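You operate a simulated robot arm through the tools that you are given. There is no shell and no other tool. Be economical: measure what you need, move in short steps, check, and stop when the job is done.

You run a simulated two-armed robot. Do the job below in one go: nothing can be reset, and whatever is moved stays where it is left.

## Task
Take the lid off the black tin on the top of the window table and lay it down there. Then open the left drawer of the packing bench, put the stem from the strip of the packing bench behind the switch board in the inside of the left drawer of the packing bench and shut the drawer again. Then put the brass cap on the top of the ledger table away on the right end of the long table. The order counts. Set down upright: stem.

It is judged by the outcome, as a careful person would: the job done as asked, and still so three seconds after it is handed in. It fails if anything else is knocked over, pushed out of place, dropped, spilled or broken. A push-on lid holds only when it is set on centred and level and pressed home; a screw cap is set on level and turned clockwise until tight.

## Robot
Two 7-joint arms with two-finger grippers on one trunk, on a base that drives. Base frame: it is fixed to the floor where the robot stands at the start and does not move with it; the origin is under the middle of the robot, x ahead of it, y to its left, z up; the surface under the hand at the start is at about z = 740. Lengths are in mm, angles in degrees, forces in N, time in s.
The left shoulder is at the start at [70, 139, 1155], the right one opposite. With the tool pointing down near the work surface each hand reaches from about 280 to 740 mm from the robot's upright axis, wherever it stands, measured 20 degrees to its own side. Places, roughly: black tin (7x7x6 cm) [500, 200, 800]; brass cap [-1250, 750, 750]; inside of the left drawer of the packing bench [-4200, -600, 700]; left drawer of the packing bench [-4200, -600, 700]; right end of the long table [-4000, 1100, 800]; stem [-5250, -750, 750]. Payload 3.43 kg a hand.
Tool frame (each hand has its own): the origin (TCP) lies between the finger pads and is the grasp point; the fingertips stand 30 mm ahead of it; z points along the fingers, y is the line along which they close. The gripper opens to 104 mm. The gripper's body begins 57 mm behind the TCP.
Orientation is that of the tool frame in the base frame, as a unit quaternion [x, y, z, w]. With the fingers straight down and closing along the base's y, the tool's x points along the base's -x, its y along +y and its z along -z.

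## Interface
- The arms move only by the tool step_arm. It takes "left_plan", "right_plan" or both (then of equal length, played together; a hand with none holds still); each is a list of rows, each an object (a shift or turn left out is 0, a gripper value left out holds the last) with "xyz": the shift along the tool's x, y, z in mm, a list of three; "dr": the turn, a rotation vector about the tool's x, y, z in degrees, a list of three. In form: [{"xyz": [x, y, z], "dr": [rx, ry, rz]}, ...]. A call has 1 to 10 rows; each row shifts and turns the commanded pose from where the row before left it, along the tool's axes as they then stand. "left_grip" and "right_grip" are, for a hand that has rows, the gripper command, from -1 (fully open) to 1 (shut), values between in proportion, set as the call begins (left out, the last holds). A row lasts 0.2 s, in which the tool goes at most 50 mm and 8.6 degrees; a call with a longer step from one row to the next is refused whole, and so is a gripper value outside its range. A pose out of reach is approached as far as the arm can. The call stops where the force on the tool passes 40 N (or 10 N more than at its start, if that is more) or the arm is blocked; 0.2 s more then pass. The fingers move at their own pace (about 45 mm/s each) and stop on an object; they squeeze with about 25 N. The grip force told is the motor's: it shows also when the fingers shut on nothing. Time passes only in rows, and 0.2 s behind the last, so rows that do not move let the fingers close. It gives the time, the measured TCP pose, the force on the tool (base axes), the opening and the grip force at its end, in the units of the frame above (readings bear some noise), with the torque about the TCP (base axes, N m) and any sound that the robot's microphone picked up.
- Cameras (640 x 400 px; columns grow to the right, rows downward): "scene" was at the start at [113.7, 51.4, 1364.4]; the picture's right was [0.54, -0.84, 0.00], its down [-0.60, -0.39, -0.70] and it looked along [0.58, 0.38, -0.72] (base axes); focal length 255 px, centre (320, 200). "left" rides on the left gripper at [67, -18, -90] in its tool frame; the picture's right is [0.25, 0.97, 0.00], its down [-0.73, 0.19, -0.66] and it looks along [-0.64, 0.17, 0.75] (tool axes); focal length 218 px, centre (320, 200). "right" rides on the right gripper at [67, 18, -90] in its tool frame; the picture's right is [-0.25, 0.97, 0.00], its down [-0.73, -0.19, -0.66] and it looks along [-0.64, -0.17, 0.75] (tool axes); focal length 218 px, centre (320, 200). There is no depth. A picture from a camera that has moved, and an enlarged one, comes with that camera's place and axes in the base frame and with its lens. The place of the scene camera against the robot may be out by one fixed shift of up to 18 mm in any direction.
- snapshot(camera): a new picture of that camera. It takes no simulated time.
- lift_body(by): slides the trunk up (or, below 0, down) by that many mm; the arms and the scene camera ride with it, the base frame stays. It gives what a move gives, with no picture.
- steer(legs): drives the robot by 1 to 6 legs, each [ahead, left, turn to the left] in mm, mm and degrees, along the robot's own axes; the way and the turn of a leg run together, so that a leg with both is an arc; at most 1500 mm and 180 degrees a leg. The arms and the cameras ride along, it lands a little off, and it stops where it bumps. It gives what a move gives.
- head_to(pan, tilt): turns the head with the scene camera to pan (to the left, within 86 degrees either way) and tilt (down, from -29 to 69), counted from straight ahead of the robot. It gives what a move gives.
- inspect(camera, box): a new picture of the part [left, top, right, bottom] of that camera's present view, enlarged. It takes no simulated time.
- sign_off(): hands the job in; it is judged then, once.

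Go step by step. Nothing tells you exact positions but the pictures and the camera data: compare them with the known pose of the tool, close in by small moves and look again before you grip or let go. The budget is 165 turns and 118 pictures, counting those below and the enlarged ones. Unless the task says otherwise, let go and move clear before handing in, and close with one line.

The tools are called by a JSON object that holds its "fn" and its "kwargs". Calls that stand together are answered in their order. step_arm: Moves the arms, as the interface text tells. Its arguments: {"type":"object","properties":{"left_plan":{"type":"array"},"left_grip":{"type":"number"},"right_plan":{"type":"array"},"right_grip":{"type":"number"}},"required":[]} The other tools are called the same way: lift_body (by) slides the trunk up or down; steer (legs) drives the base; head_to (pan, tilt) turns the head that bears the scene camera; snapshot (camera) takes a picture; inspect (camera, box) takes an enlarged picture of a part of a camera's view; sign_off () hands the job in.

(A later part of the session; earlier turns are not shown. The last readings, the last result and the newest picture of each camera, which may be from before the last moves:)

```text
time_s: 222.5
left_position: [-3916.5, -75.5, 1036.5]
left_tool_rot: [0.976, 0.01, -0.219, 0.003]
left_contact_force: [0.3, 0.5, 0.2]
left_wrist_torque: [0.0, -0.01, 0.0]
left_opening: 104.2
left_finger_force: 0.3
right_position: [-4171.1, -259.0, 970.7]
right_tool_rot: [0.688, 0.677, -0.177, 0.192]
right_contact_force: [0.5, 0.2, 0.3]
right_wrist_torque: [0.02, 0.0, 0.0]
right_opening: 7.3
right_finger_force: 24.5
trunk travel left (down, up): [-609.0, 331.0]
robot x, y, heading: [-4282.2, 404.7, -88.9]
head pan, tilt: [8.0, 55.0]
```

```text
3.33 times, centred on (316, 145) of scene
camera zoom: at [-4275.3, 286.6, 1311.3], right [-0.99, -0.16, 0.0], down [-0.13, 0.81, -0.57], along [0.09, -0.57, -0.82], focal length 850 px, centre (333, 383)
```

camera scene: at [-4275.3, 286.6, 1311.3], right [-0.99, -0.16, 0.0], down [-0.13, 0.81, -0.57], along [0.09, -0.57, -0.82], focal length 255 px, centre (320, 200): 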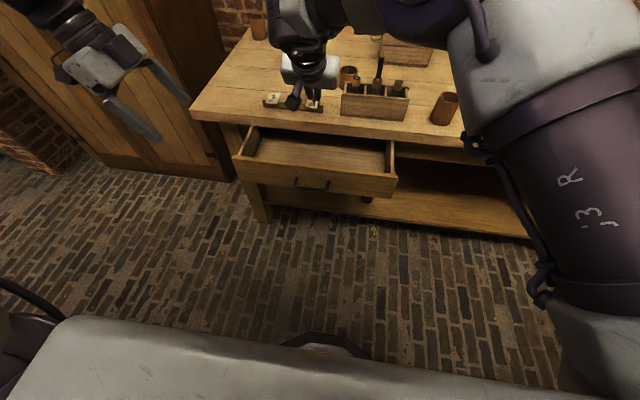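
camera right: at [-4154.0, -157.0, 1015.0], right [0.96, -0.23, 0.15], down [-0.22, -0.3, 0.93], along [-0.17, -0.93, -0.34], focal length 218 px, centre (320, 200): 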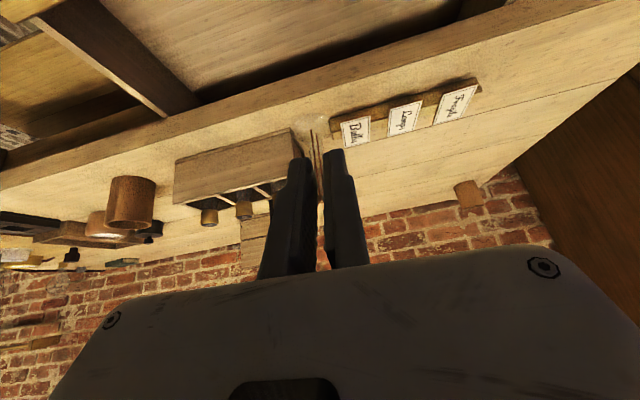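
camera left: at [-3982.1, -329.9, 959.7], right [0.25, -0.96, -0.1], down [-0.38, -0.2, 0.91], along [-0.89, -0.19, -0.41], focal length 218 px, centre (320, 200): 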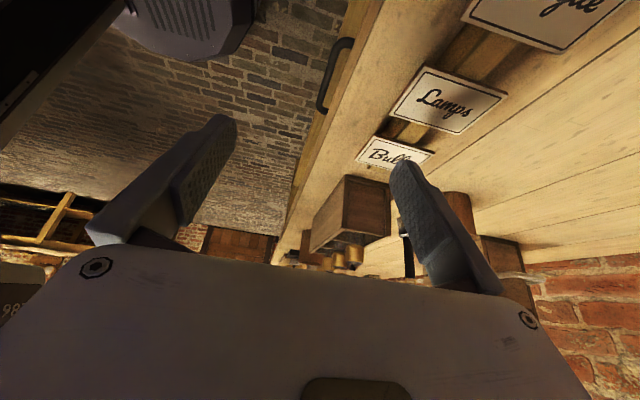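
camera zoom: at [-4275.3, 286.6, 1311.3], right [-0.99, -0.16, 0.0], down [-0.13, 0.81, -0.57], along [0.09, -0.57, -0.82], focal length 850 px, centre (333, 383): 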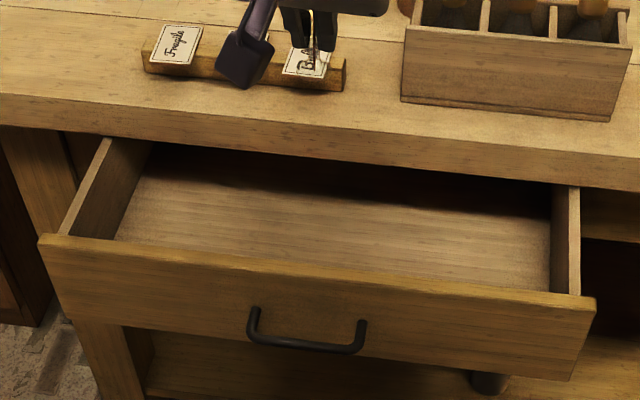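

The drawer front top is near z≈760 with the floor about 681, and the front wall runs y≈-222 to -240. I'll set the stem at y≈-287, so I'm nudging forward 28 mm and lowering partway.

{"fn": "steer", "kwargs": {"legs": [[28, 0, 0]]}}

{"fn": "lift_body", "kwargs": {"by": -190}}

{"fn": "snapshot", "kwargs": {"camera": "scene"}}

{"fn": "snapshot", "kwargs": {"camera": "right"}}

```text
time_s: 223.4
left_position: [-3917.0, -98.6, 1038.3]
left_tool_rot: [0.976, 0.01, -0.219, 0.005]
left_contact_force: [0.0, 1.5, 0.8]
left_wrist_torque: [-0.02, -0.06, -0.02]
left_opening: 104.1
left_finger_force: 0.1
right_position: [-4171.0, -284.5, 973.0]
right_tool_rot: [0.687, 0.677, -0.178, 0.194]
right_contact_force: [0.3, 0.9, -0.6]
right_wrist_torque: [-0.02, 0.03, 0.02]
right_opening: 7.5
right_finger_force: 25.0
trunk travel left (down, up): [-609.0, 331.0]
robot x, y, heading: [-4281.4, 374.1, -88.8]
head pan, tilt: [8.0, 55.0]
```

```text
time_s: 225.4
left_position: [-3916.7, -101.5, 847.3]
left_tool_rot: [0.976, 0.01, -0.218, 0.004]
left_contact_force: [0.4, 0.0, 0.1]
left_wrist_torque: [0.0, 0.0, 0.04]
left_opening: 104.1
left_finger_force: 0.2
right_position: [-4169.3, -286.5, 780.9]
right_tool_rot: [0.688, 0.677, -0.176, 0.192]
right_contact_force: [0.7, 0.3, -0.4]
right_wrist_torque: [-0.04, -0.01, -0.01]
right_opening: 7.3
right_finger_force: 24.9
trunk travel left (down, up): [-419.0, 521.0]
robot x, y, heading: [-4285.5, 373.6, -88.7]
head pan, tilt: [8.0, 55.0]
```

```text
23 pictures are left
camera scene: at [-4274.7, 259.5, 1121.3], right [-0.99, -0.16, 0.0], down [-0.13, 0.81, -0.57], along [0.09, -0.57, -0.82], focal length 255 px, centre (320, 200)
```

scene: 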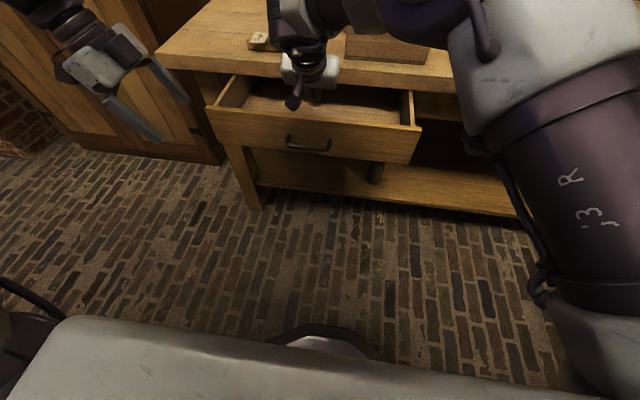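

```text
22 pictures are left
camera right: at [-4153.1, -184.2, 825.3], right [0.96, -0.23, 0.15], down [-0.22, -0.3, 0.93], along [-0.17, -0.93, -0.34], focal length 218 px, centre (320, 200)
```

right: 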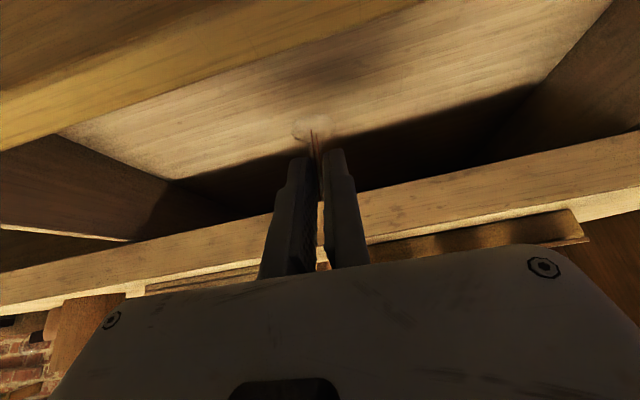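

The front wall top runs y≈-214 to -229. I'll shift the hand 7 mm back for even clearance and lower.

{"fn": "step_arm", "kwargs": {"right_plan": [{"xyz": [3, 0, -1.8]}, {"xyz": [3, 0, -1.8]}, {"xyz": [0, 0, 0]}]}}

{"fn": "lift_body", "kwargs": {"by": -45}}

{"fn": "snapshot", "kwargs": {"camera": "right"}}

```text
time_s: 226.2
left_position: [-3916.6, -101.7, 846.6]
left_tool_rot: [0.976, 0.01, -0.218, 0.004]
left_contact_force: [0.9, 0.0, -0.3]
left_wrist_torque: [0.0, -0.02, 0.01]
left_opening: 104.0
left_finger_force: 0.1
right_position: [-4170.5, -280.3, 780.8]
right_tool_rot: [0.688, 0.678, -0.176, 0.192]
right_contact_force: [0.4, 0.3, 0.1]
right_wrist_torque: [-0.04, 0.0, 0.01]
right_opening: 7.4
right_finger_force: 25.0
trunk travel left (down, up): [-419.0, 521.0]
robot x, y, heading: [-4284.2, 368.4, -89.2]
head pan, tilt: [8.0, 55.0]
```

```text
time_s: 227.1
left_position: [-3916.9, -102.1, 801.1]
left_tool_rot: [0.976, 0.011, -0.219, 0.004]
left_contact_force: [-0.5, -0.5, -0.2]
left_wrist_torque: [0.01, 0.02, 0.0]
left_opening: 103.9
left_finger_force: 0.0
right_position: [-4170.7, -279.5, 737.2]
right_tool_rot: [0.688, 0.677, -0.176, 0.192]
right_contact_force: [-0.3, -0.2, -0.3]
right_wrist_torque: [0.0, -0.01, -0.01]
right_opening: 7.3
right_finger_force: 24.8
trunk travel left (down, up): [-374.0, 566.0]
robot x, y, heading: [-4282.2, 370.3, -88.9]
head pan, tilt: [8.0, 55.0]
```

```text
21 pictures are left
camera right: at [-4153.1, -177.0, 781.0], right [0.96, -0.23, 0.15], down [-0.22, -0.3, 0.93], along [-0.17, -0.93, -0.34], focal length 218 px, centre (320, 200)
```

right: 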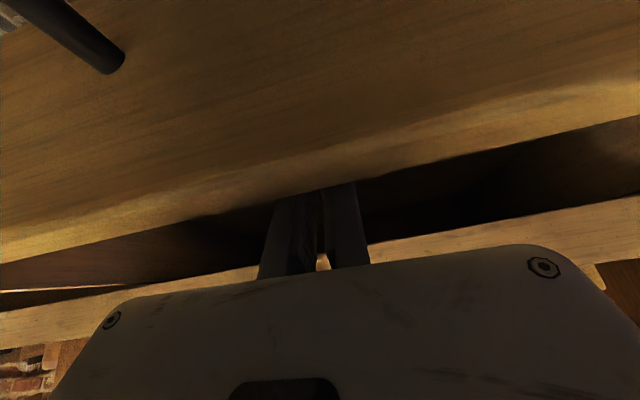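

The hand is inside the drawer without contact. I'll lower in small steps until the stem touches the floor.

{"fn": "lift_body", "kwargs": {"by": -10}}

{"fn": "lift_body", "kwargs": {"by": -5}}

{"fn": "lift_body", "kwargs": {"by": -4}}

```text
time_s: 227.7
left_position: [-3917.3, -102.7, 791.9]
left_tool_rot: [0.976, 0.011, -0.218, 0.004]
left_contact_force: [0.4, 0.0, 0.1]
left_wrist_torque: [-0.02, -0.03, -0.01]
left_opening: 104.1
left_finger_force: 0.2
right_position: [-4169.8, -279.9, 727.0]
right_tool_rot: [0.688, 0.677, -0.177, 0.193]
right_contact_force: [-0.8, 0.1, -1.1]
right_wrist_torque: [-0.04, 0.01, 0.0]
right_opening: 7.3
right_finger_force: 25.3
trunk travel left (down, up): [-364.0, 576.0]
robot x, y, heading: [-4285.3, 375.5, -88.5]
head pan, tilt: [8.0, 55.0]
```

```text
time_s: 228.2
left_position: [-3915.6, -101.1, 786.8]
left_tool_rot: [0.976, 0.01, -0.218, 0.004]
left_contact_force: [0.4, -0.2, 0.4]
left_wrist_torque: [0.02, -0.01, 0.0]
left_opening: 104.2
left_finger_force: 0.1
right_position: [-4171.7, -279.0, 721.8]
right_tool_rot: [0.688, 0.677, -0.177, 0.192]
right_contact_force: [-0.1, -0.4, 1.6]
right_wrist_torque: [0.05, 0.08, -0.03]
right_opening: 7.5
right_finger_force: 25.0
trunk travel left (down, up): [-359.0, 581.0]
robot x, y, heading: [-4281.5, 370.1, -89.1]
head pan, tilt: [8.0, 55.0]
```

```text
time_s: 228.8
left_position: [-3916.7, -99.5, 784.8]
left_tool_rot: [0.976, 0.011, -0.219, 0.006]
left_contact_force: [-0.4, 0.5, 0.2]
left_wrist_torque: [-0.01, -0.02, 0.01]
left_opening: 103.8
left_finger_force: 0.0
right_position: [-4171.8, -279.5, 720.9]
right_tool_rot: [0.687, 0.676, -0.18, 0.196]
right_contact_force: [4.6, -3.3, 29.3]
right_wrist_torque: [1.58, 1.73, -0.05]
right_opening: 7.3
right_finger_force: 24.9
trunk travel left (down, up): [-355.0, 585.0]
robot x, y, heading: [-4283.4, 370.5, -89.1]
head pan, tilt: [8.0, 55.0]
```

The torque shows the gripper body's corner resting on the drawer's front wall, not the stem. I'll rise a little, shift 11 mm forward off the wall, and lower again.

{"fn": "lift_body", "kwargs": {"by": 5}}

{"fn": "step_arm", "kwargs": {"right_plan": [{"xyz": [-3.2, 0, 1.9]}, {"xyz": [-3.2, 0, 1.9]}, {"xyz": [-3.2, 0, 1.9]}, {"xyz": [0, 0, 0]}]}}

{"fn": "lift_body", "kwargs": {"by": -5}}

{"fn": "lift_body", "kwargs": {"by": -3}}

```text
time_s: 229.3
left_position: [-3916.8, -100.6, 787.6]
left_tool_rot: [0.976, 0.011, -0.219, 0.004]
left_contact_force: [0.9, 0.5, 0.5]
left_wrist_torque: [-0.01, 0.01, -0.02]
left_opening: 104.2
left_finger_force: 0.1
right_position: [-4170.1, -279.7, 720.3]
right_tool_rot: [0.688, 0.678, -0.175, 0.192]
right_contact_force: [0.3, 1.7, 2.7]
right_wrist_torque: [0.07, 0.21, -0.1]
right_opening: 7.3
right_finger_force: 24.9
trunk travel left (down, up): [-360.0, 580.0]
robot x, y, heading: [-4281.9, 373.5, -89.2]
head pan, tilt: [8.0, 55.0]
```

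```text
time_s: 230.3
left_position: [-3917.0, -102.6, 788.6]
left_tool_rot: [0.976, 0.011, -0.218, 0.004]
left_contact_force: [0.0, 0.6, 0.8]
left_wrist_torque: [-0.02, 0.02, 0.01]
left_opening: 104.1
left_finger_force: 0.0
right_position: [-4174.3, -294.0, 723.0]
right_tool_rot: [0.69, 0.675, -0.175, 0.194]
right_contact_force: [-0.6, 0.3, 0.0]
right_wrist_torque: [0.01, 0.0, 0.02]
right_opening: 7.2
right_finger_force: 24.9
trunk travel left (down, up): [-360.0, 580.0]
robot x, y, heading: [-4281.9, 371.2, -89.1]
head pan, tilt: [8.0, 55.0]
```

```text
time_s: 230.8
left_position: [-3916.4, -102.7, 783.5]
left_tool_rot: [0.976, 0.011, -0.218, 0.004]
left_contact_force: [-0.6, 0.5, 0.6]
left_wrist_torque: [0.02, -0.02, 0.02]
left_opening: 104.1
left_finger_force: 0.0
right_position: [-4175.3, -293.0, 716.0]
right_tool_rot: [0.69, 0.675, -0.174, 0.193]
right_contact_force: [0.1, 0.9, -0.4]
right_wrist_torque: [-0.01, 0.02, 0.02]
right_opening: 7.6
right_finger_force: 25.2
trunk travel left (down, up): [-355.0, 585.0]
robot x, y, heading: [-4285.2, 372.4, -88.9]
head pan, tilt: [8.0, 55.0]
```

```text
time_s: 231.4
left_position: [-3915.5, -102.4, 780.4]
left_tool_rot: [0.976, 0.01, -0.219, 0.004]
left_contact_force: [0.0, 0.1, 0.4]
left_wrist_torque: [0.02, -0.04, -0.02]
left_opening: 103.8
left_finger_force: 0.0
right_position: [-4174.6, -293.4, 713.7]
right_tool_rot: [0.691, 0.675, -0.176, 0.191]
right_contact_force: [0.6, -0.9, -0.3]
right_wrist_torque: [-0.04, -0.01, 0.0]
right_opening: 7.2
right_finger_force: 25.6
trunk travel left (down, up): [-352.0, 588.0]
robot x, y, heading: [-4283.1, 373.7, -88.8]
head pan, tilt: [8.0, 55.0]
```

Now it moves freely, so I'll keep lowering.

{"fn": "lift_body", "kwargs": {"by": -4}}

{"fn": "lift_body", "kwargs": {"by": -3}}

{"fn": "lift_body", "kwargs": {"by": -3}}

```text
time_s: 231.9
left_position: [-3917.0, -101.9, 776.5]
left_tool_rot: [0.976, 0.011, -0.218, 0.004]
left_contact_force: [-0.3, 1.2, 0.4]
left_wrist_torque: [-0.03, 0.02, 0.01]
left_opening: 103.9
left_finger_force: 0.1
right_position: [-4175.0, -293.2, 712.0]
right_tool_rot: [0.69, 0.675, -0.177, 0.193]
right_contact_force: [0.4, -1.4, 5.8]
right_wrist_torque: [-0.08, 0.02, 0.02]
right_opening: 7.2
right_finger_force: 24.6
trunk travel left (down, up): [-348.0, 592.0]
robot x, y, heading: [-4282.8, 371.4, -88.8]
head pan, tilt: [8.0, 55.0]
```

```text
time_s: 232.4
left_position: [-3917.0, -100.0, 774.6]
left_tool_rot: [0.976, 0.01, -0.218, 0.005]
left_contact_force: [0.1, -0.2, -0.5]
left_wrist_torque: [-0.03, -0.04, 0.01]
left_opening: 104.3
left_finger_force: 0.0
right_position: [-4175.3, -293.8, 711.9]
right_tool_rot: [0.69, 0.674, -0.177, 0.195]
right_contact_force: [0.6, -2.2, 17.1]
right_wrist_torque: [-0.16, 0.12, 0.03]
right_opening: 7.3
right_finger_force: 24.5
trunk travel left (down, up): [-345.0, 595.0]
robot x, y, heading: [-4284.2, 375.2, -89.0]
head pan, tilt: [8.0, 55.0]
```

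```text
time_s: 232.9
left_position: [-3916.9, -100.4, 771.0]
left_tool_rot: [0.976, 0.01, -0.217, 0.004]
left_contact_force: [-0.7, 0.3, -0.7]
left_wrist_torque: [0.04, 0.02, 0.0]
left_opening: 104.1
left_finger_force: 0.1
right_position: [-4174.4, -291.9, 708.3]
right_tool_rot: [0.691, 0.673, -0.177, 0.195]
right_contact_force: [0.1, -2.4, 20.0]
right_wrist_torque: [-0.13, 0.16, -0.01]
right_opening: 7.2
right_finger_force: 25.0
trunk travel left (down, up): [-342.0, 598.0]
robot x, y, heading: [-4282.9, 374.0, -88.7]
head pan, tilt: [8.0, 55.0]
```

The stem is on the drawer floor, with almost no torque. I'll ease off, open, and rise straight up.

{"fn": "lift_body", "kwargs": {"by": 4}}

{"fn": "step_arm", "kwargs": {"right_plan": [{"xyz": [0, 0, 0]}, {"xyz": [0, 0, 0]}, {"xyz": [0, 0, 0]}], "right_grip": 0.3}}

{"fn": "lift_body", "kwargs": {"by": 180}}

{"fn": "snapshot", "kwargs": {"camera": "right"}}

```text
time_s: 233.5
left_position: [-3916.7, -102.1, 775.0]
left_tool_rot: [0.976, 0.01, -0.218, 0.003]
left_contact_force: [0.2, -0.7, 0.1]
left_wrist_torque: [0.03, 0.01, 0.01]
left_opening: 103.9
left_finger_force: 0.1
right_position: [-4173.8, -291.4, 710.3]
right_tool_rot: [0.69, 0.676, -0.174, 0.193]
right_contact_force: [-2.3, 0.6, 4.0]
right_wrist_torque: [0.03, 0.1, 0.02]
right_opening: 7.2
right_finger_force: 25.2
trunk travel left (down, up): [-346.0, 594.0]
robot x, y, heading: [-4280.8, 377.2, -88.8]
head pan, tilt: [8.0, 55.0]
```

```text
time_s: 234.3
left_position: [-3916.4, -102.4, 774.6]
left_tool_rot: [0.976, 0.011, -0.219, 0.005]
left_contact_force: [-0.6, 1.2, -0.6]
left_wrist_torque: [0.01, 0.02, 0.03]
left_opening: 104.4
left_finger_force: 0.1
right_position: [-4173.9, -292.9, 707.4]
right_tool_rot: [0.69, 0.675, -0.175, 0.192]
right_contact_force: [-0.2, -0.4, 0.2]
right_wrist_torque: [-0.01, 0.02, 0.0]
right_opening: 36.4
right_finger_force: 0.1
trunk travel left (down, up): [-346.0, 594.0]
robot x, y, heading: [-4284.7, 375.2, -88.9]
head pan, tilt: [8.0, 55.0]
```

```text
time_s: 236.3
left_position: [-3915.1, -102.4, 952.7]
left_tool_rot: [0.976, 0.01, -0.218, 0.004]
left_contact_force: [-0.3, 0.1, -0.3]
left_wrist_torque: [0.02, 0.01, -0.02]
left_opening: 103.8
left_finger_force: 0.0
right_position: [-4174.4, -291.9, 888.1]
right_tool_rot: [0.69, 0.675, -0.175, 0.193]
right_contact_force: [-0.2, 0.0, -0.1]
right_wrist_torque: [0.0, -0.02, -0.01]
right_opening: 36.7
right_finger_force: 0.0
trunk travel left (down, up): [-526.0, 414.0]
robot x, y, heading: [-4286.2, 375.0, -88.8]
head pan, tilt: [8.0, 55.0]
```

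```text
20 pictures are left
camera right: at [-4156.2, -190.7, 933.0], right [0.96, -0.23, 0.16], down [-0.22, -0.3, 0.93], along [-0.17, -0.93, -0.34], focal length 218 px, centre (320, 200)
```

right: 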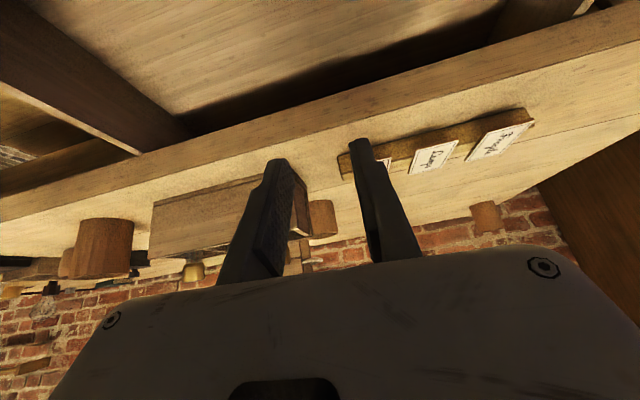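

I'll back off and check that the stem stands in the drawer.

{"fn": "steer", "kwargs": {"legs": [[-220, 0, 0]]}}

{"fn": "head_to", "kwargs": {"pan": 8, "tilt": 42}}

{"fn": "inspect", "kwargs": {"camera": "scene", "box": [200, 90, 440, 240]}}

```text
time_s: 237.9
left_position: [-3920.4, 117.5, 954.5]
left_tool_rot: [0.976, 0.011, -0.218, 0.004]
left_contact_force: [0.0, 0.0, 0.9]
left_wrist_torque: [0.03, -0.01, 0.01]
left_opening: 104.0
left_finger_force: 0.0
right_position: [-4177.8, -74.2, 889.2]
right_tool_rot: [0.691, 0.674, -0.176, 0.193]
right_contact_force: [-0.8, -0.3, 0.3]
right_wrist_torque: [0.02, -0.01, 0.0]
right_opening: 36.1
right_finger_force: 0.0
trunk travel left (down, up): [-526.0, 414.0]
robot x, y, heading: [-4286.2, 592.7, -89.0]
head pan, tilt: [8.0, 55.0]
```

```text
time_s: 238.7
left_position: [-3920.7, 116.1, 954.0]
left_tool_rot: [0.976, 0.011, -0.218, 0.004]
left_contact_force: [0.1, -1.0, 0.0]
left_wrist_torque: [-0.03, -0.02, 0.02]
left_opening: 104.1
left_finger_force: 0.0
right_position: [-4179.3, -73.7, 888.9]
right_tool_rot: [0.691, 0.674, -0.175, 0.194]
right_contact_force: [0.7, 0.0, 0.1]
right_wrist_torque: [-0.02, -0.01, 0.01]
right_opening: 36.9
right_finger_force: 0.0
trunk travel left (down, up): [-526.0, 414.0]
robot x, y, heading: [-4288.6, 594.3, -88.9]
head pan, tilt: [8.0, 42.0]
```

```text
2.67 times, centred on (320, 165) of scene
camera zoom: at [-4277.1, 466.9, 1245.9], right [-0.99, -0.16, 0.0], down [-0.11, 0.66, -0.74], along [0.12, -0.73, -0.67], focal length 680 px, centre (320, 293)
```

zoom: 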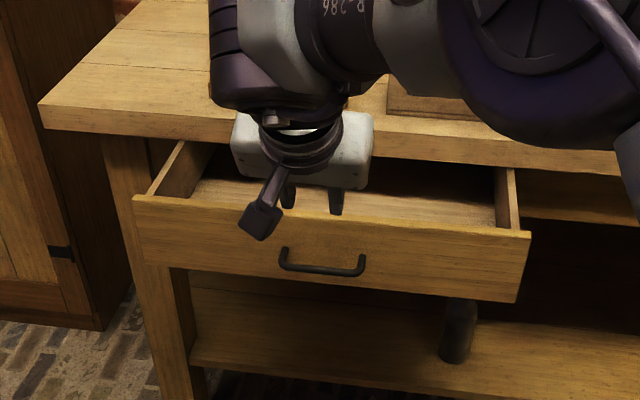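

The hand blocks the view. I'll pitch it nearly level for pushing, close it, and shift sideways to look into the drawer.

{"fn": "step_arm", "kwargs": {"right_plan": [{"dr": [0, -8, 0]}, {"dr": [0, -8, 0]}, {"dr": [0, -8, 0]}, {"dr": [0, -8, 0]}, {"dr": [0, -8, 0]}, {"dr": [0, -6, 0]}, {"xyz": [0, 0, 0]}], "right_grip": 1}}

{"fn": "steer", "kwargs": {"legs": [[0, -280, 0]]}}

{"fn": "head_to", "kwargs": {"pan": 25, "tilt": 42}}

{"fn": "snapshot", "kwargs": {"camera": "scene"}}

```text
time_s: 240.3
left_position: [-3920.9, 116.9, 954.3]
left_tool_rot: [0.976, 0.011, -0.219, 0.004]
left_contact_force: [0.3, -0.9, -0.2]
left_wrist_torque: [0.04, 0.01, 0.02]
left_opening: 104.1
left_finger_force: 0.1
right_position: [-4176.7, -73.0, 888.4]
right_tool_rot: [0.566, 0.546, -0.432, 0.442]
right_contact_force: [-0.2, 0.1, 0.1]
right_wrist_torque: [-0.01, -0.01, 0.09]
right_opening: 0.0
right_finger_force: 25.3
trunk travel left (down, up): [-526.0, 414.0]
robot x, y, heading: [-4285.9, 595.7, -88.9]
head pan, tilt: [8.0, 42.0]
```

```text
time_s: 242.2
left_position: [-4199.8, 110.6, 953.4]
left_tool_rot: [0.976, 0.011, -0.219, 0.004]
left_contact_force: [-0.6, 1.2, -0.3]
left_wrist_torque: [0.03, -0.02, -0.01]
left_opening: 104.2
left_finger_force: 0.1
right_position: [-4458.4, -80.0, 888.2]
right_tool_rot: [0.567, 0.546, -0.431, 0.442]
right_contact_force: [-0.3, 0.5, -0.4]
right_wrist_torque: [0.02, 0.0, 0.07]
right_opening: 0.2
right_finger_force: 24.9
trunk travel left (down, up): [-526.0, 414.0]
robot x, y, heading: [-4564.0, 587.1, -89.0]
head pan, tilt: [8.0, 42.0]
```

```text
time_s: 243.1
left_position: [-4198.3, 111.3, 953.5]
left_tool_rot: [0.976, 0.011, -0.218, 0.005]
left_contact_force: [-0.4, -0.1, 0.3]
left_wrist_torque: [0.0, 0.01, 0.0]
left_opening: 104.1
left_finger_force: 0.1
right_position: [-4456.0, -79.3, 889.2]
right_tool_rot: [0.567, 0.546, -0.431, 0.442]
right_contact_force: [-0.4, 0.2, 0.2]
right_wrist_torque: [0.03, -0.01, -0.01]
right_opening: 0.2
right_finger_force: 24.9
trunk travel left (down, up): [-526.0, 414.0]
robot x, y, heading: [-4567.1, 586.4, -89.0]
head pan, tilt: [25.0, 42.0]
```

```text
18 pictures are left
camera scene: at [-4531.6, 469.1, 1246.0], right [-0.9, -0.44, 0.0], down [-0.29, 0.6, -0.74], along [0.33, -0.67, -0.67], focal length 255 px, centre (320, 200)
```

scene: 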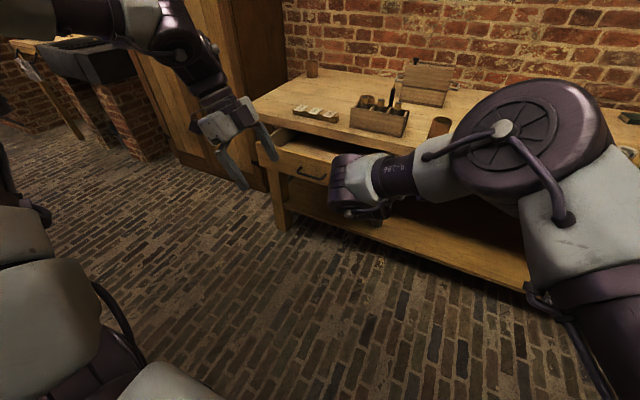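

The camera is too low to see over the drawer front. I'll raise the trunk and look again.

{"fn": "lift_body", "kwargs": {"by": 400}}

{"fn": "inspect", "kwargs": {"camera": "scene", "box": [180, 170, 420, 320]}}

```text
time_s: 246.9
left_position: [-4198.7, 112.2, 1353.2]
left_tool_rot: [0.976, 0.01, -0.219, 0.003]
left_contact_force: [-0.4, -0.4, -0.3]
left_wrist_torque: [-0.05, -0.01, 0.01]
left_opening: 104.0
left_finger_force: 0.0
right_position: [-4455.7, -80.3, 1288.3]
right_tool_rot: [0.567, 0.545, -0.432, 0.441]
right_contact_force: [0.2, 0.8, -0.1]
right_wrist_torque: [0.0, -0.01, 0.04]
right_opening: 0.0
right_finger_force: 25.6
trunk travel left (down, up): [-926.0, 14.0]
robot x, y, heading: [-4568.8, 587.1, -88.8]
head pan, tilt: [25.0, 42.0]
```

```text
2.67 times, centred on (300, 245) of scene
camera zoom: at [-4531.7, 469.0, 1646.0], right [-0.9, -0.44, 0.0], down [-0.29, 0.6, -0.74], along [0.33, -0.67, -0.67], focal length 680 px, centre (373, 80)
```

zoom: 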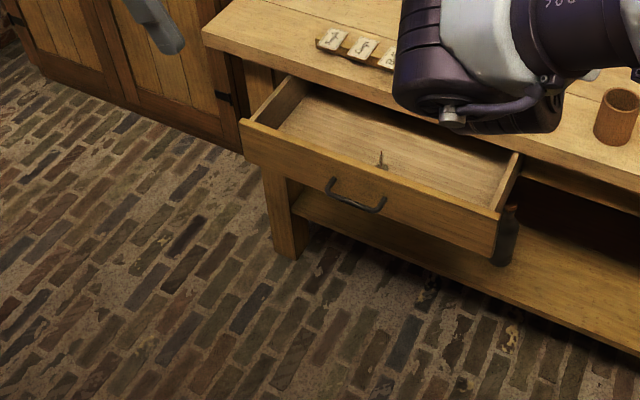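

The stem stands upright in the drawer. Now I'll line up the closed right hand just above the handle to push the drawer shut.

{"fn": "steer", "kwargs": {"legs": [[0, 285, 0]]}}

{"fn": "lift_body", "kwargs": {"by": -546}}

{"fn": "snapshot", "kwargs": {"camera": "right"}}

```text
time_s: 248.8
left_position: [-3919.1, 116.1, 1353.8]
left_tool_rot: [0.976, 0.01, -0.218, 0.004]
left_contact_force: [-0.5, 0.2, -0.2]
left_wrist_torque: [0.0, -0.05, -0.03]
left_opening: 104.3
left_finger_force: 0.1
right_position: [-4177.4, -73.4, 1289.2]
right_tool_rot: [0.568, 0.545, -0.431, 0.442]
right_contact_force: [-0.5, 0.1, 0.6]
right_wrist_torque: [0.01, 0.02, 0.03]
right_opening: 0.0
right_finger_force: 24.7
trunk travel left (down, up): [-926.0, 14.0]
robot x, y, heading: [-4283.1, 594.3, -88.9]
head pan, tilt: [25.0, 42.0]
```

```text
refused: -546 is not a number from -400 to 400
```

```text
16 pictures are left
camera right: at [-4156.5, 28.3, 1246.0], right [0.96, -0.08, 0.28], down [-0.21, 0.47, 0.86], along [-0.19, -0.88, 0.43], focal length 218 px, centre (320, 200)
```

right: 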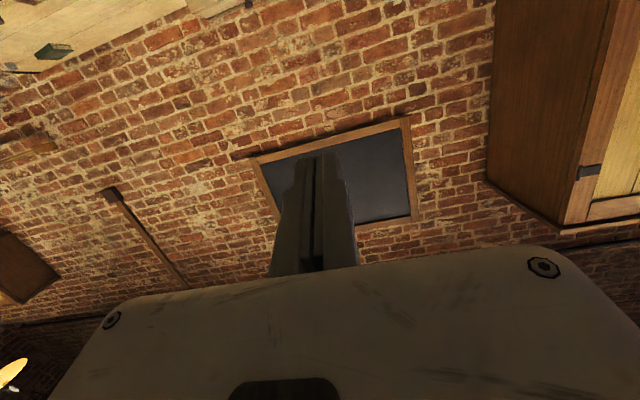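

{"fn": "lift_body", "kwargs": {"by": -300}}

{"fn": "lift_body", "kwargs": {"by": -246}}

{"fn": "steer", "kwargs": {"legs": [[85, 0, 0]]}}

{"fn": "snapshot", "kwargs": {"camera": "right"}}

```text
time_s: 251.8
left_position: [-3918.2, 117.1, 1052.9]
left_tool_rot: [0.976, 0.01, -0.218, 0.005]
left_contact_force: [0.2, -1.2, 0.3]
left_wrist_torque: [0.02, 0.0, 0.0]
left_opening: 104.0
left_finger_force: 0.0
right_position: [-4173.6, -74.5, 990.0]
right_tool_rot: [0.567, 0.545, -0.431, 0.441]
right_contact_force: [0.2, -0.3, -0.2]
right_wrist_torque: [-0.01, 0.0, -0.02]
right_opening: 0.2
right_finger_force: 25.2
trunk travel left (down, up): [-626.0, 314.0]
robot x, y, heading: [-4281.6, 594.4, -89.0]
head pan, tilt: [25.0, 42.0]
```

```text
time_s: 254.4
left_position: [-3915.0, 117.3, 808.1]
left_tool_rot: [0.976, 0.01, -0.217, 0.005]
left_contact_force: [-0.4, -0.5, 0.0]
left_wrist_torque: [0.01, -0.01, -0.01]
left_opening: 104.1
left_finger_force: 0.1
right_position: [-4174.0, -73.5, 743.0]
right_tool_rot: [0.567, 0.546, -0.431, 0.441]
right_contact_force: [-0.3, -0.1, 0.9]
right_wrist_torque: [0.0, 0.0, 0.02]
right_opening: 0.1
right_finger_force: 24.9
trunk travel left (down, up): [-380.0, 560.0]
robot x, y, heading: [-4282.5, 593.4, -88.8]
head pan, tilt: [25.0, 42.0]
```

```text
time_s: 255.5
left_position: [-3915.1, 31.3, 807.3]
left_tool_rot: [0.976, 0.01, -0.218, 0.003]
left_contact_force: [0.6, -0.8, -0.3]
left_wrist_torque: [0.03, 0.02, 0.0]
left_opening: 104.1
left_finger_force: 0.1
right_position: [-4173.2, -158.0, 743.5]
right_tool_rot: [0.568, 0.545, -0.431, 0.44]
right_contact_force: [0.3, 0.1, -0.4]
right_wrist_torque: [-0.01, 0.01, 0.05]
right_opening: 0.0
right_finger_force: 25.0
trunk travel left (down, up): [-380.0, 560.0]
robot x, y, heading: [-4279.9, 508.1, -89.2]
head pan, tilt: [25.0, 42.0]
```

```text
15 pictures are left
camera right: at [-4152.5, -56.6, 699.1], right [0.96, -0.08, 0.27], down [-0.21, 0.47, 0.86], along [-0.19, -0.88, 0.43], focal length 218 px, centre (320, 200)
```

right: 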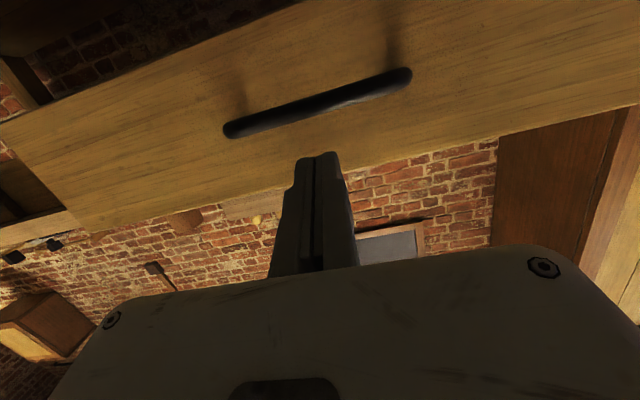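

The fingertips line up with the drawer front just above the bar. I'll lower 5 mm and push by driving forward in steps.

{"fn": "lift_body", "kwargs": {"by": -5}}

{"fn": "steer", "kwargs": {"legs": [[60, 0, 0]]}}

{"fn": "steer", "kwargs": {"legs": [[70, 0, 0]]}}

{"fn": "steer", "kwargs": {"legs": [[50, 0, 0]]}}

```text
time_s: 256.0
left_position: [-3914.8, 32.1, 803.7]
left_tool_rot: [0.976, 0.01, -0.218, 0.004]
left_contact_force: [0.0, 0.5, 0.6]
left_wrist_torque: [0.0, 0.03, -0.02]
left_opening: 104.2
left_finger_force: 0.1
right_position: [-4172.8, -157.2, 737.7]
right_tool_rot: [0.567, 0.545, -0.431, 0.441]
right_contact_force: [0.5, 0.1, 0.0]
right_wrist_torque: [0.02, -0.01, 0.03]
right_opening: 0.0
right_finger_force: 25.0
trunk travel left (down, up): [-375.0, 565.0]
robot x, y, heading: [-4279.3, 507.9, -89.2]
head pan, tilt: [25.0, 42.0]
```

```text
time_s: 257.0
left_position: [-3913.8, -28.7, 802.3]
left_tool_rot: [0.976, 0.01, -0.218, 0.004]
left_contact_force: [-0.4, -0.5, 0.0]
left_wrist_torque: [0.05, -0.01, -0.03]
left_opening: 104.0
left_finger_force: 0.2
right_position: [-4171.7, -218.9, 736.8]
right_tool_rot: [0.568, 0.546, -0.43, 0.44]
right_contact_force: [0.5, -0.3, -0.3]
right_wrist_torque: [-0.04, -0.01, -0.03]
right_opening: 0.0
right_finger_force: 34.4
trunk travel left (down, up): [-375.0, 565.0]
robot x, y, heading: [-4278.7, 446.9, -88.9]
head pan, tilt: [25.0, 42.0]
```

```text
time_s: 258.0
left_position: [-3912.8, -99.0, 801.6]
left_tool_rot: [0.976, 0.009, -0.218, 0.003]
left_contact_force: [0.1, 0.2, -0.1]
left_wrist_torque: [0.0, -0.02, 0.0]
left_opening: 103.9
left_finger_force: 0.1
right_position: [-4170.6, -288.5, 736.8]
right_tool_rot: [0.567, 0.546, -0.431, 0.441]
right_contact_force: [0.0, -0.5, -0.9]
right_wrist_torque: [-0.01, 0.0, -0.01]
right_opening: 0.1
right_finger_force: 34.5
trunk travel left (down, up): [-375.0, 565.0]
robot x, y, heading: [-4280.2, 378.0, -89.0]
head pan, tilt: [25.0, 42.0]
```

```text
time_s: 258.9
left_position: [-3912.7, -149.5, 801.6]
left_tool_rot: [0.976, 0.009, -0.218, 0.002]
left_contact_force: [-0.3, -0.8, -0.1]
left_wrist_torque: [0.0, -0.03, -0.03]
left_opening: 103.8
left_finger_force: 0.0
right_position: [-4170.5, -339.1, 737.0]
right_tool_rot: [0.568, 0.546, -0.431, 0.44]
right_contact_force: [-0.1, -0.7, 0.2]
right_wrist_torque: [-0.01, -0.01, -0.03]
right_opening: 0.3
right_finger_force: 34.9
trunk travel left (down, up): [-375.0, 565.0]
robot x, y, heading: [-4276.8, 328.3, -89.1]
head pan, tilt: [25.0, 42.0]
```

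{"fn": "steer", "kwargs": {"legs": [[22, 0, 0]]}}

{"fn": "steer", "kwargs": {"legs": [[10, 0, 0]]}}

{"fn": "snapshot", "kwargs": {"camera": "right"}}

```text
time_s: 259.7
left_position: [-3911.8, -170.5, 802.4]
left_tool_rot: [0.976, 0.01, -0.218, 0.002]
left_contact_force: [0.4, 0.2, 0.1]
left_wrist_torque: [0.0, 0.0, -0.01]
left_opening: 104.0
left_finger_force: 0.1
right_position: [-4167.9, -360.5, 737.3]
right_tool_rot: [0.567, 0.546, -0.431, 0.441]
right_contact_force: [0.1, 1.1, 0.1]
right_wrist_torque: [-0.02, -0.02, 0.01]
right_opening: 0.0
right_finger_force: 34.6
trunk travel left (down, up): [-375.0, 565.0]
robot x, y, heading: [-4277.8, 305.5, -89.3]
head pan, tilt: [25.0, 42.0]
```

```text
time_s: 260.5
left_position: [-3911.0, -179.9, 802.7]
left_tool_rot: [0.976, 0.009, -0.218, 0.002]
left_contact_force: [0.5, -0.4, 0.1]
left_wrist_torque: [-0.01, -0.01, -0.01]
left_opening: 103.9
left_finger_force: 0.0
right_position: [-4169.3, -370.2, 737.3]
right_tool_rot: [0.568, 0.545, -0.432, 0.441]
right_contact_force: [-0.5, -1.0, -0.2]
right_wrist_torque: [0.01, -0.01, -0.01]
right_opening: 0.0
right_finger_force: 35.4
trunk travel left (down, up): [-375.0, 565.0]
robot x, y, heading: [-4274.5, 296.3, -89.0]
head pan, tilt: [25.0, 42.0]
```

```text
14 pictures are left
camera right: at [-4148.7, -267.7, 694.5], right [0.96, -0.08, 0.27], down [-0.21, 0.47, 0.86], along [-0.19, -0.88, 0.43], focal length 218 px, centre (320, 200)
```

right: 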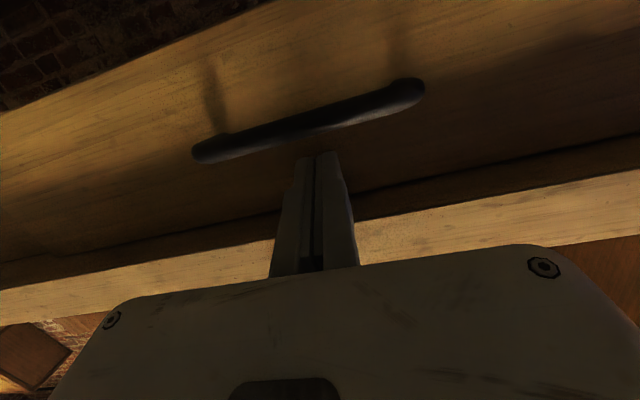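

Nearly closed. I'll press a little further until it stops.

{"fn": "steer", "kwargs": {"legs": [[8, 0, 0]]}}

{"fn": "steer", "kwargs": {"legs": [[8, 0, 0]]}}

```text
time_s: 261.4
left_position: [-3912.7, -184.7, 803.4]
left_tool_rot: [0.976, 0.01, -0.218, 0.006]
left_contact_force: [0.0, -0.1, -0.6]
left_wrist_torque: [0.02, 0.03, 0.01]
left_opening: 104.2
left_finger_force: 0.0
right_position: [-4168.0, -372.2, 737.7]
right_tool_rot: [0.566, 0.549, -0.43, 0.44]
right_contact_force: [-3.6, 15.9, 6.2]
right_wrist_torque: [-0.23, 0.02, -0.09]
right_opening: 5.9
right_finger_force: 35.0
trunk travel left (down, up): [-375.0, 565.0]
robot x, y, heading: [-4274.5, 288.2, -89.3]
head pan, tilt: [25.0, 42.0]
stopped in leg 1: the force on the tool passed its limit at 43 N (the readings are from after the stop); the commanded pose is now the measured one
```

```text
time_s: 262.2
left_position: [-3912.2, -187.4, 804.8]
left_tool_rot: [0.976, 0.008, -0.217, 0.005]
left_contact_force: [-0.3, -0.2, 0.5]
left_wrist_torque: [-0.03, 0.02, 0.01]
left_opening: 104.1
left_finger_force: 0.1
right_position: [-4166.1, -372.0, 736.9]
right_tool_rot: [0.565, 0.551, -0.43, 0.438]
right_contact_force: [-4.9, 18.7, 7.9]
right_wrist_torque: [-0.31, -0.04, -0.05]
right_opening: 5.7
right_finger_force: 34.8
trunk travel left (down, up): [-375.0, 565.0]
robot x, y, heading: [-4277.6, 286.4, -89.1]
head pan, tilt: [25.0, 42.0]
stopped in leg 1: the force on the tool passed its limit at 52 N (the readings are from after the stop); the commanded pose is now the measured one
```

The drawer is shut. I'll back away, raise the trunk, and drive to the ledger table for the brass cap.

{"fn": "steer", "kwargs": {"legs": [[-90, 0, 0]]}}

{"fn": "lift_body", "kwargs": {"by": 320}}

{"fn": "steer", "kwargs": {"legs": [[0, 0, 89], [1500, -170, 0], [1430, 0, 0], [0, 0, 90]]}}

{"fn": "head_to", "kwargs": {"pan": 10, "tilt": 42}}

{"fn": "snapshot", "kwargs": {"camera": "scene"}}

```text
time_s: 263.3
left_position: [-3913.9, -98.8, 802.5]
left_tool_rot: [0.976, 0.009, -0.219, 0.003]
left_contact_force: [0.6, 0.7, -0.4]
left_wrist_torque: [-0.02, -0.07, 0.01]
left_opening: 104.3
left_finger_force: 0.0
right_position: [-4169.1, -284.7, 733.9]
right_tool_rot: [0.567, 0.551, -0.429, 0.437]
right_contact_force: [0.4, 0.1, 1.0]
right_wrist_torque: [0.02, 0.02, 0.0]
right_opening: 0.0
right_finger_force: 34.1
trunk travel left (down, up): [-375.0, 565.0]
robot x, y, heading: [-4275.0, 378.6, -89.1]
head pan, tilt: [25.0, 42.0]
```

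```text
time_s: 266.4
left_position: [-3914.1, -101.3, 1122.1]
left_tool_rot: [0.976, 0.01, -0.218, 0.004]
left_contact_force: [-0.5, 0.5, -0.4]
left_wrist_torque: [0.03, 0.01, -0.01]
left_opening: 103.9
left_finger_force: 0.1
right_position: [-4167.6, -284.9, 1053.4]
right_tool_rot: [0.567, 0.551, -0.429, 0.436]
right_contact_force: [0.1, -0.9, 0.4]
right_wrist_torque: [0.02, -0.01, -0.01]
right_opening: 0.2
right_finger_force: 34.5
trunk travel left (down, up): [-695.0, 245.0]
robot x, y, heading: [-4273.3, 371.8, -89.0]
head pan, tilt: [25.0, 42.0]
```

```text
refused: leg 2 is longer than a leg can be; nothing moved
```

```text
time_s: 267.2
left_position: [-3913.5, -101.4, 1122.7]
left_tool_rot: [0.976, 0.009, -0.218, 0.004]
left_contact_force: [-0.1, 0.5, -0.5]
left_wrist_torque: [-0.01, -0.02, 0.01]
left_opening: 103.9
left_finger_force: 0.1
right_position: [-4168.5, -284.6, 1053.9]
right_tool_rot: [0.567, 0.551, -0.429, 0.437]
right_contact_force: [0.4, 0.2, -1.1]
right_wrist_torque: [0.03, -0.04, 0.01]
right_opening: 0.0
right_finger_force: 34.5
trunk travel left (down, up): [-695.0, 245.0]
robot x, y, heading: [-4283.4, 379.5, -89.0]
head pan, tilt: [10.0, 42.0]
```

```text
13 pictures are left
camera scene: at [-4266.2, 251.3, 1415.0], right [-0.98, -0.19, 0.0], down [-0.13, 0.66, -0.74], along [0.14, -0.73, -0.67], focal length 255 px, centre (320, 200)
```

scene: 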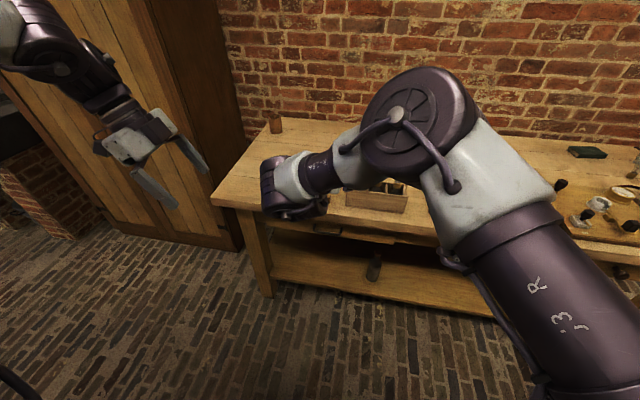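

The drawer shows shut. The leg was slightly too long, so I'll shorten it and drive.

{"fn": "steer", "kwargs": {"legs": [[0, 0, 89], [1480, -170, 0], [1450, 0, 0], [0, 0, 90]]}}

{"fn": "head_to", "kwargs": {"pan": 12, "tilt": 42}}

{"fn": "snapshot", "kwargs": {"camera": "scene"}}

```text
time_s: 288.9
left_position: [-1700.3, 700.8, 1122.8]
left_tool_rot: [0.013, 0.976, -0.002, 0.218]
left_contact_force: [-0.9, 0.3, 0.1]
left_wrist_torque: [-0.05, -0.03, 0.0]
left_opening: 103.9
left_finger_force: 0.1
right_position: [-1436.3, 871.8, 1053.7]
right_tool_rot: [-0.539, 0.579, 0.428, 0.438]
right_contact_force: [-0.1, 1.1, -0.9]
right_wrist_torque: [0.01, 0.0, -0.01]
right_opening: 0.1
right_finger_force: 34.7
trunk travel left (down, up): [-695.0, 245.0]
robot x, y, heading: [-1359.3, 210.1, 88.0]
head pan, tilt: [10.0, 42.0]
```

```text
time_s: 289.6
left_position: [-1700.7, 700.6, 1123.3]
left_tool_rot: [0.013, 0.976, -0.002, 0.218]
left_contact_force: [1.1, -0.1, -0.1]
left_wrist_torque: [0.03, 0.01, 0.01]
left_opening: 104.1
left_finger_force: 0.0
right_position: [-1436.8, 873.1, 1053.8]
right_tool_rot: [-0.538, 0.579, 0.427, 0.44]
right_contact_force: [0.0, 0.4, 0.0]
right_wrist_torque: [-0.01, 0.03, -0.03]
right_opening: 0.1
right_finger_force: 34.8
trunk travel left (down, up): [-695.0, 245.0]
robot x, y, heading: [-1358.8, 208.7, 88.2]
head pan, tilt: [12.0, 42.0]
```

```text
12 pictures are left
camera scene: at [-1375.2, 346.7, 1415.0], right [0.98, 0.18, 0.0], down [0.12, -0.66, -0.74], along [-0.13, 0.73, -0.67], focal length 255 px, centre (320, 200)
```

scene: 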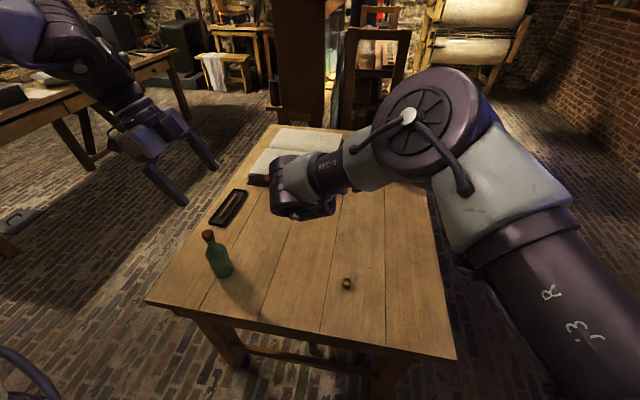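

The brass cap is at about (-1366, 737). I'll pitch the right hand back to about 30° and shift the base so the hand is above the cap.

{"fn": "step_arm", "kwargs": {"right_plan": [{"dr": [0, 7.7, 0]}, {"dr": [0, 7.7, 0]}, {"dr": [0, 7.7, 0]}, {"dr": [0, 7.7, 0]}, {"dr": [0, 7.7, 0]}, {"dr": [0, 7.7, 0]}, {"xyz": [0, 0, 0]}], "right_grip": -0.05}}

{"fn": "steer", "kwargs": {"legs": [[-140, -70, 1.8]]}}

{"fn": "lift_body", "kwargs": {"by": -150}}

{"fn": "snapshot", "kwargs": {"camera": "right"}}

```text
time_s: 291.2
left_position: [-1701.5, 700.5, 1122.0]
left_tool_rot: [0.013, 0.976, -0.001, 0.218]
left_contact_force: [0.3, -0.2, 0.2]
left_wrist_torque: [0.02, -0.01, 0.02]
left_opening: 104.1
left_finger_force: 0.1
right_position: [-1434.7, 873.5, 1055.0]
right_tool_rot: [-0.661, 0.706, 0.182, 0.176]
right_contact_force: [-0.3, 0.3, -0.2]
right_wrist_torque: [0.03, -0.01, 0.03]
right_opening: 54.5
right_finger_force: 0.1
trunk travel left (down, up): [-695.0, 245.0]
robot x, y, heading: [-1361.4, 208.5, 88.2]
head pan, tilt: [12.0, 42.0]
```

```text
time_s: 292.6
left_position: [-1648.0, 551.5, 1121.3]
left_tool_rot: [-0.003, 0.976, 0.0, 0.218]
left_contact_force: [-0.1, -0.5, -0.6]
left_wrist_torque: [-0.04, -0.02, 0.01]
left_opening: 103.9
left_finger_force: 0.1
right_position: [-1387.2, 732.8, 1052.1]
right_tool_rot: [-0.672, 0.697, 0.182, 0.172]
right_contact_force: [-0.2, 0.5, -0.9]
right_wrist_torque: [-0.01, 0.0, 0.01]
right_opening: 54.7
right_finger_force: 0.0
trunk travel left (down, up): [-695.0, 245.0]
robot x, y, heading: [-1286.3, 66.4, 90.3]
head pan, tilt: [12.0, 42.0]
```

```text
time_s: 294.3
left_position: [-1647.8, 548.4, 972.7]
left_tool_rot: [-0.001, 0.976, 0.001, 0.218]
left_contact_force: [0.3, 0.0, 0.3]
left_wrist_torque: [-0.02, 0.0, -0.04]
left_opening: 104.0
left_finger_force: 0.0
right_position: [-1388.5, 729.4, 904.6]
right_tool_rot: [-0.671, 0.696, 0.184, 0.174]
right_contact_force: [0.2, -0.9, -0.1]
right_wrist_torque: [-0.02, 0.03, 0.04]
right_opening: 54.6
right_finger_force: 0.1
trunk travel left (down, up): [-545.0, 395.0]
robot x, y, heading: [-1287.7, 65.1, 90.1]
head pan, tilt: [12.0, 42.0]
```

```text
11 pictures are left
camera right: at [-1406.7, 628.4, 950.0], right [-0.96, 0.25, 0.15], down [0.22, 0.31, 0.92], along [0.18, 0.92, -0.35], focal length 218 px, centre (320, 200)
```

right: 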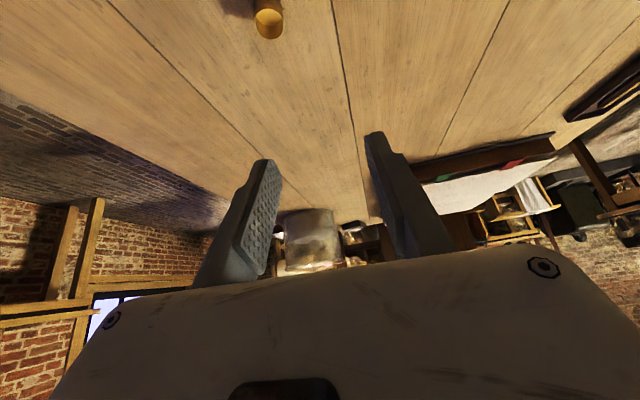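

The cap is at about (-1369, 731), about 22 mm wide. I'll centre over it and lower.

{"fn": "step_arm", "kwargs": {"right_plan": [{"xyz": [4, -10, -2.3]}, {"xyz": [4, -9.5, -2.2]}, {"xyz": [0, 0, 0]}]}}

{"fn": "lift_body", "kwargs": {"by": -100}}

{"fn": "snapshot", "kwargs": {"camera": "right"}}

```text
time_s: 295.1
left_position: [-1648.5, 548.1, 971.4]
left_tool_rot: [-0.002, 0.976, 0.001, 0.218]
left_contact_force: [-0.2, -0.1, -0.3]
left_wrist_torque: [-0.01, 0.01, 0.01]
left_opening: 104.1
left_finger_force: 0.2
right_position: [-1369.2, 722.2, 904.3]
right_tool_rot: [-0.673, 0.695, 0.185, 0.173]
right_contact_force: [-0.4, -0.2, -0.2]
right_wrist_torque: [0.0, 0.0, 0.02]
right_opening: 54.6
right_finger_force: 0.1
trunk travel left (down, up): [-545.0, 395.0]
robot x, y, heading: [-1289.9, 65.6, 90.2]
head pan, tilt: [12.0, 42.0]
```

```text
time_s: 296.4
left_position: [-1647.9, 548.3, 872.4]
left_tool_rot: [-0.002, 0.976, 0.002, 0.218]
left_contact_force: [-0.1, 0.6, -0.2]
left_wrist_torque: [0.01, -0.02, -0.03]
left_opening: 104.2
left_finger_force: 0.0
right_position: [-1368.0, 721.8, 803.0]
right_tool_rot: [-0.672, 0.696, 0.185, 0.173]
right_contact_force: [0.1, 0.0, 0.1]
right_wrist_torque: [-0.02, -0.02, -0.02]
right_opening: 54.7
right_finger_force: 0.0
trunk travel left (down, up): [-445.0, 495.0]
robot x, y, heading: [-1290.8, 69.3, 90.2]
head pan, tilt: [12.0, 42.0]
```

```text
10 pictures are left
camera right: at [-1387.7, 618.4, 849.5], right [-0.96, 0.25, 0.15], down [0.22, 0.31, 0.92], along [0.18, 0.92, -0.35], focal length 218 px, centre (320, 200)
```

right: 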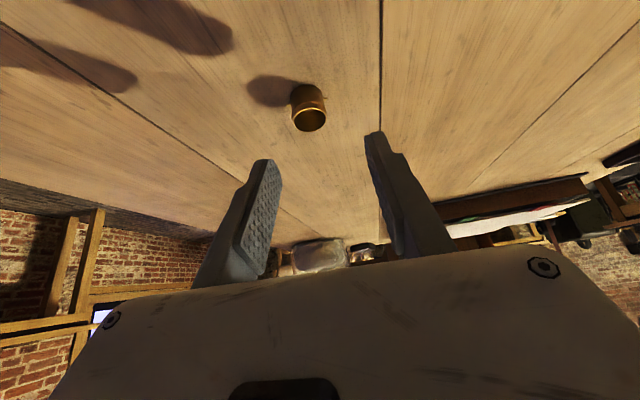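

Triangulating shows the cap at about (-1363, 748) with its top near z≈735, so the table is lower than I thought. I'll adjust and lower partway.

{"fn": "step_arm", "kwargs": {"right_plan": [{"xyz": [-7, -2.5, 4]}, {"xyz": [-7, -2.5, 4]}, {"xyz": [0, 0, 0]}]}}

{"fn": "lift_body", "kwargs": {"by": -30}}

{"fn": "snapshot", "kwargs": {"camera": "right"}}

```text
time_s: 297.2
left_position: [-1646.8, 548.5, 872.4]
left_tool_rot: [-0.002, 0.976, 0.002, 0.218]
left_contact_force: [0.7, 0.3, 0.2]
left_wrist_torque: [0.02, -0.02, 0.02]
left_opening: 103.6
left_finger_force: 0.1
right_position: [-1362.8, 736.6, 802.2]
right_tool_rot: [-0.673, 0.696, 0.184, 0.172]
right_contact_force: [1.5, -0.4, -0.1]
right_wrist_torque: [-0.04, 0.01, -0.01]
right_opening: 54.8
right_finger_force: 0.1
trunk travel left (down, up): [-445.0, 495.0]
robot x, y, heading: [-1288.4, 68.2, 90.2]
head pan, tilt: [12.0, 42.0]
```

```text
time_s: 298.0
left_position: [-1647.0, 549.4, 842.0]
left_tool_rot: [-0.002, 0.976, 0.001, 0.219]
left_contact_force: [0.3, 0.0, 0.1]
left_wrist_torque: [0.04, 0.02, 0.01]
left_opening: 104.3
left_finger_force: 0.0
right_position: [-1362.5, 736.6, 773.0]
right_tool_rot: [-0.672, 0.696, 0.184, 0.173]
right_contact_force: [-0.5, -0.1, 0.2]
right_wrist_torque: [0.02, 0.0, -0.02]
right_opening: 54.6
right_finger_force: 0.0
trunk travel left (down, up): [-415.0, 525.0]
robot x, y, heading: [-1290.1, 65.5, 90.1]
head pan, tilt: [12.0, 42.0]
```

```text
9 pictures are left
camera right: at [-1382.0, 634.5, 819.2], right [-0.96, 0.25, 0.15], down [0.22, 0.31, 0.92], along [0.18, 0.92, -0.35], focal length 218 px, centre (320, 200)
```

right: 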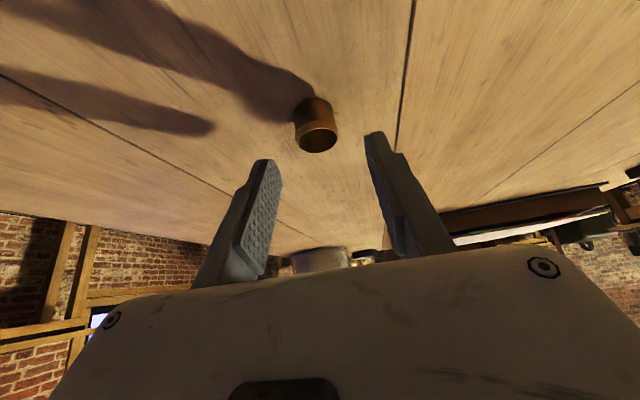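

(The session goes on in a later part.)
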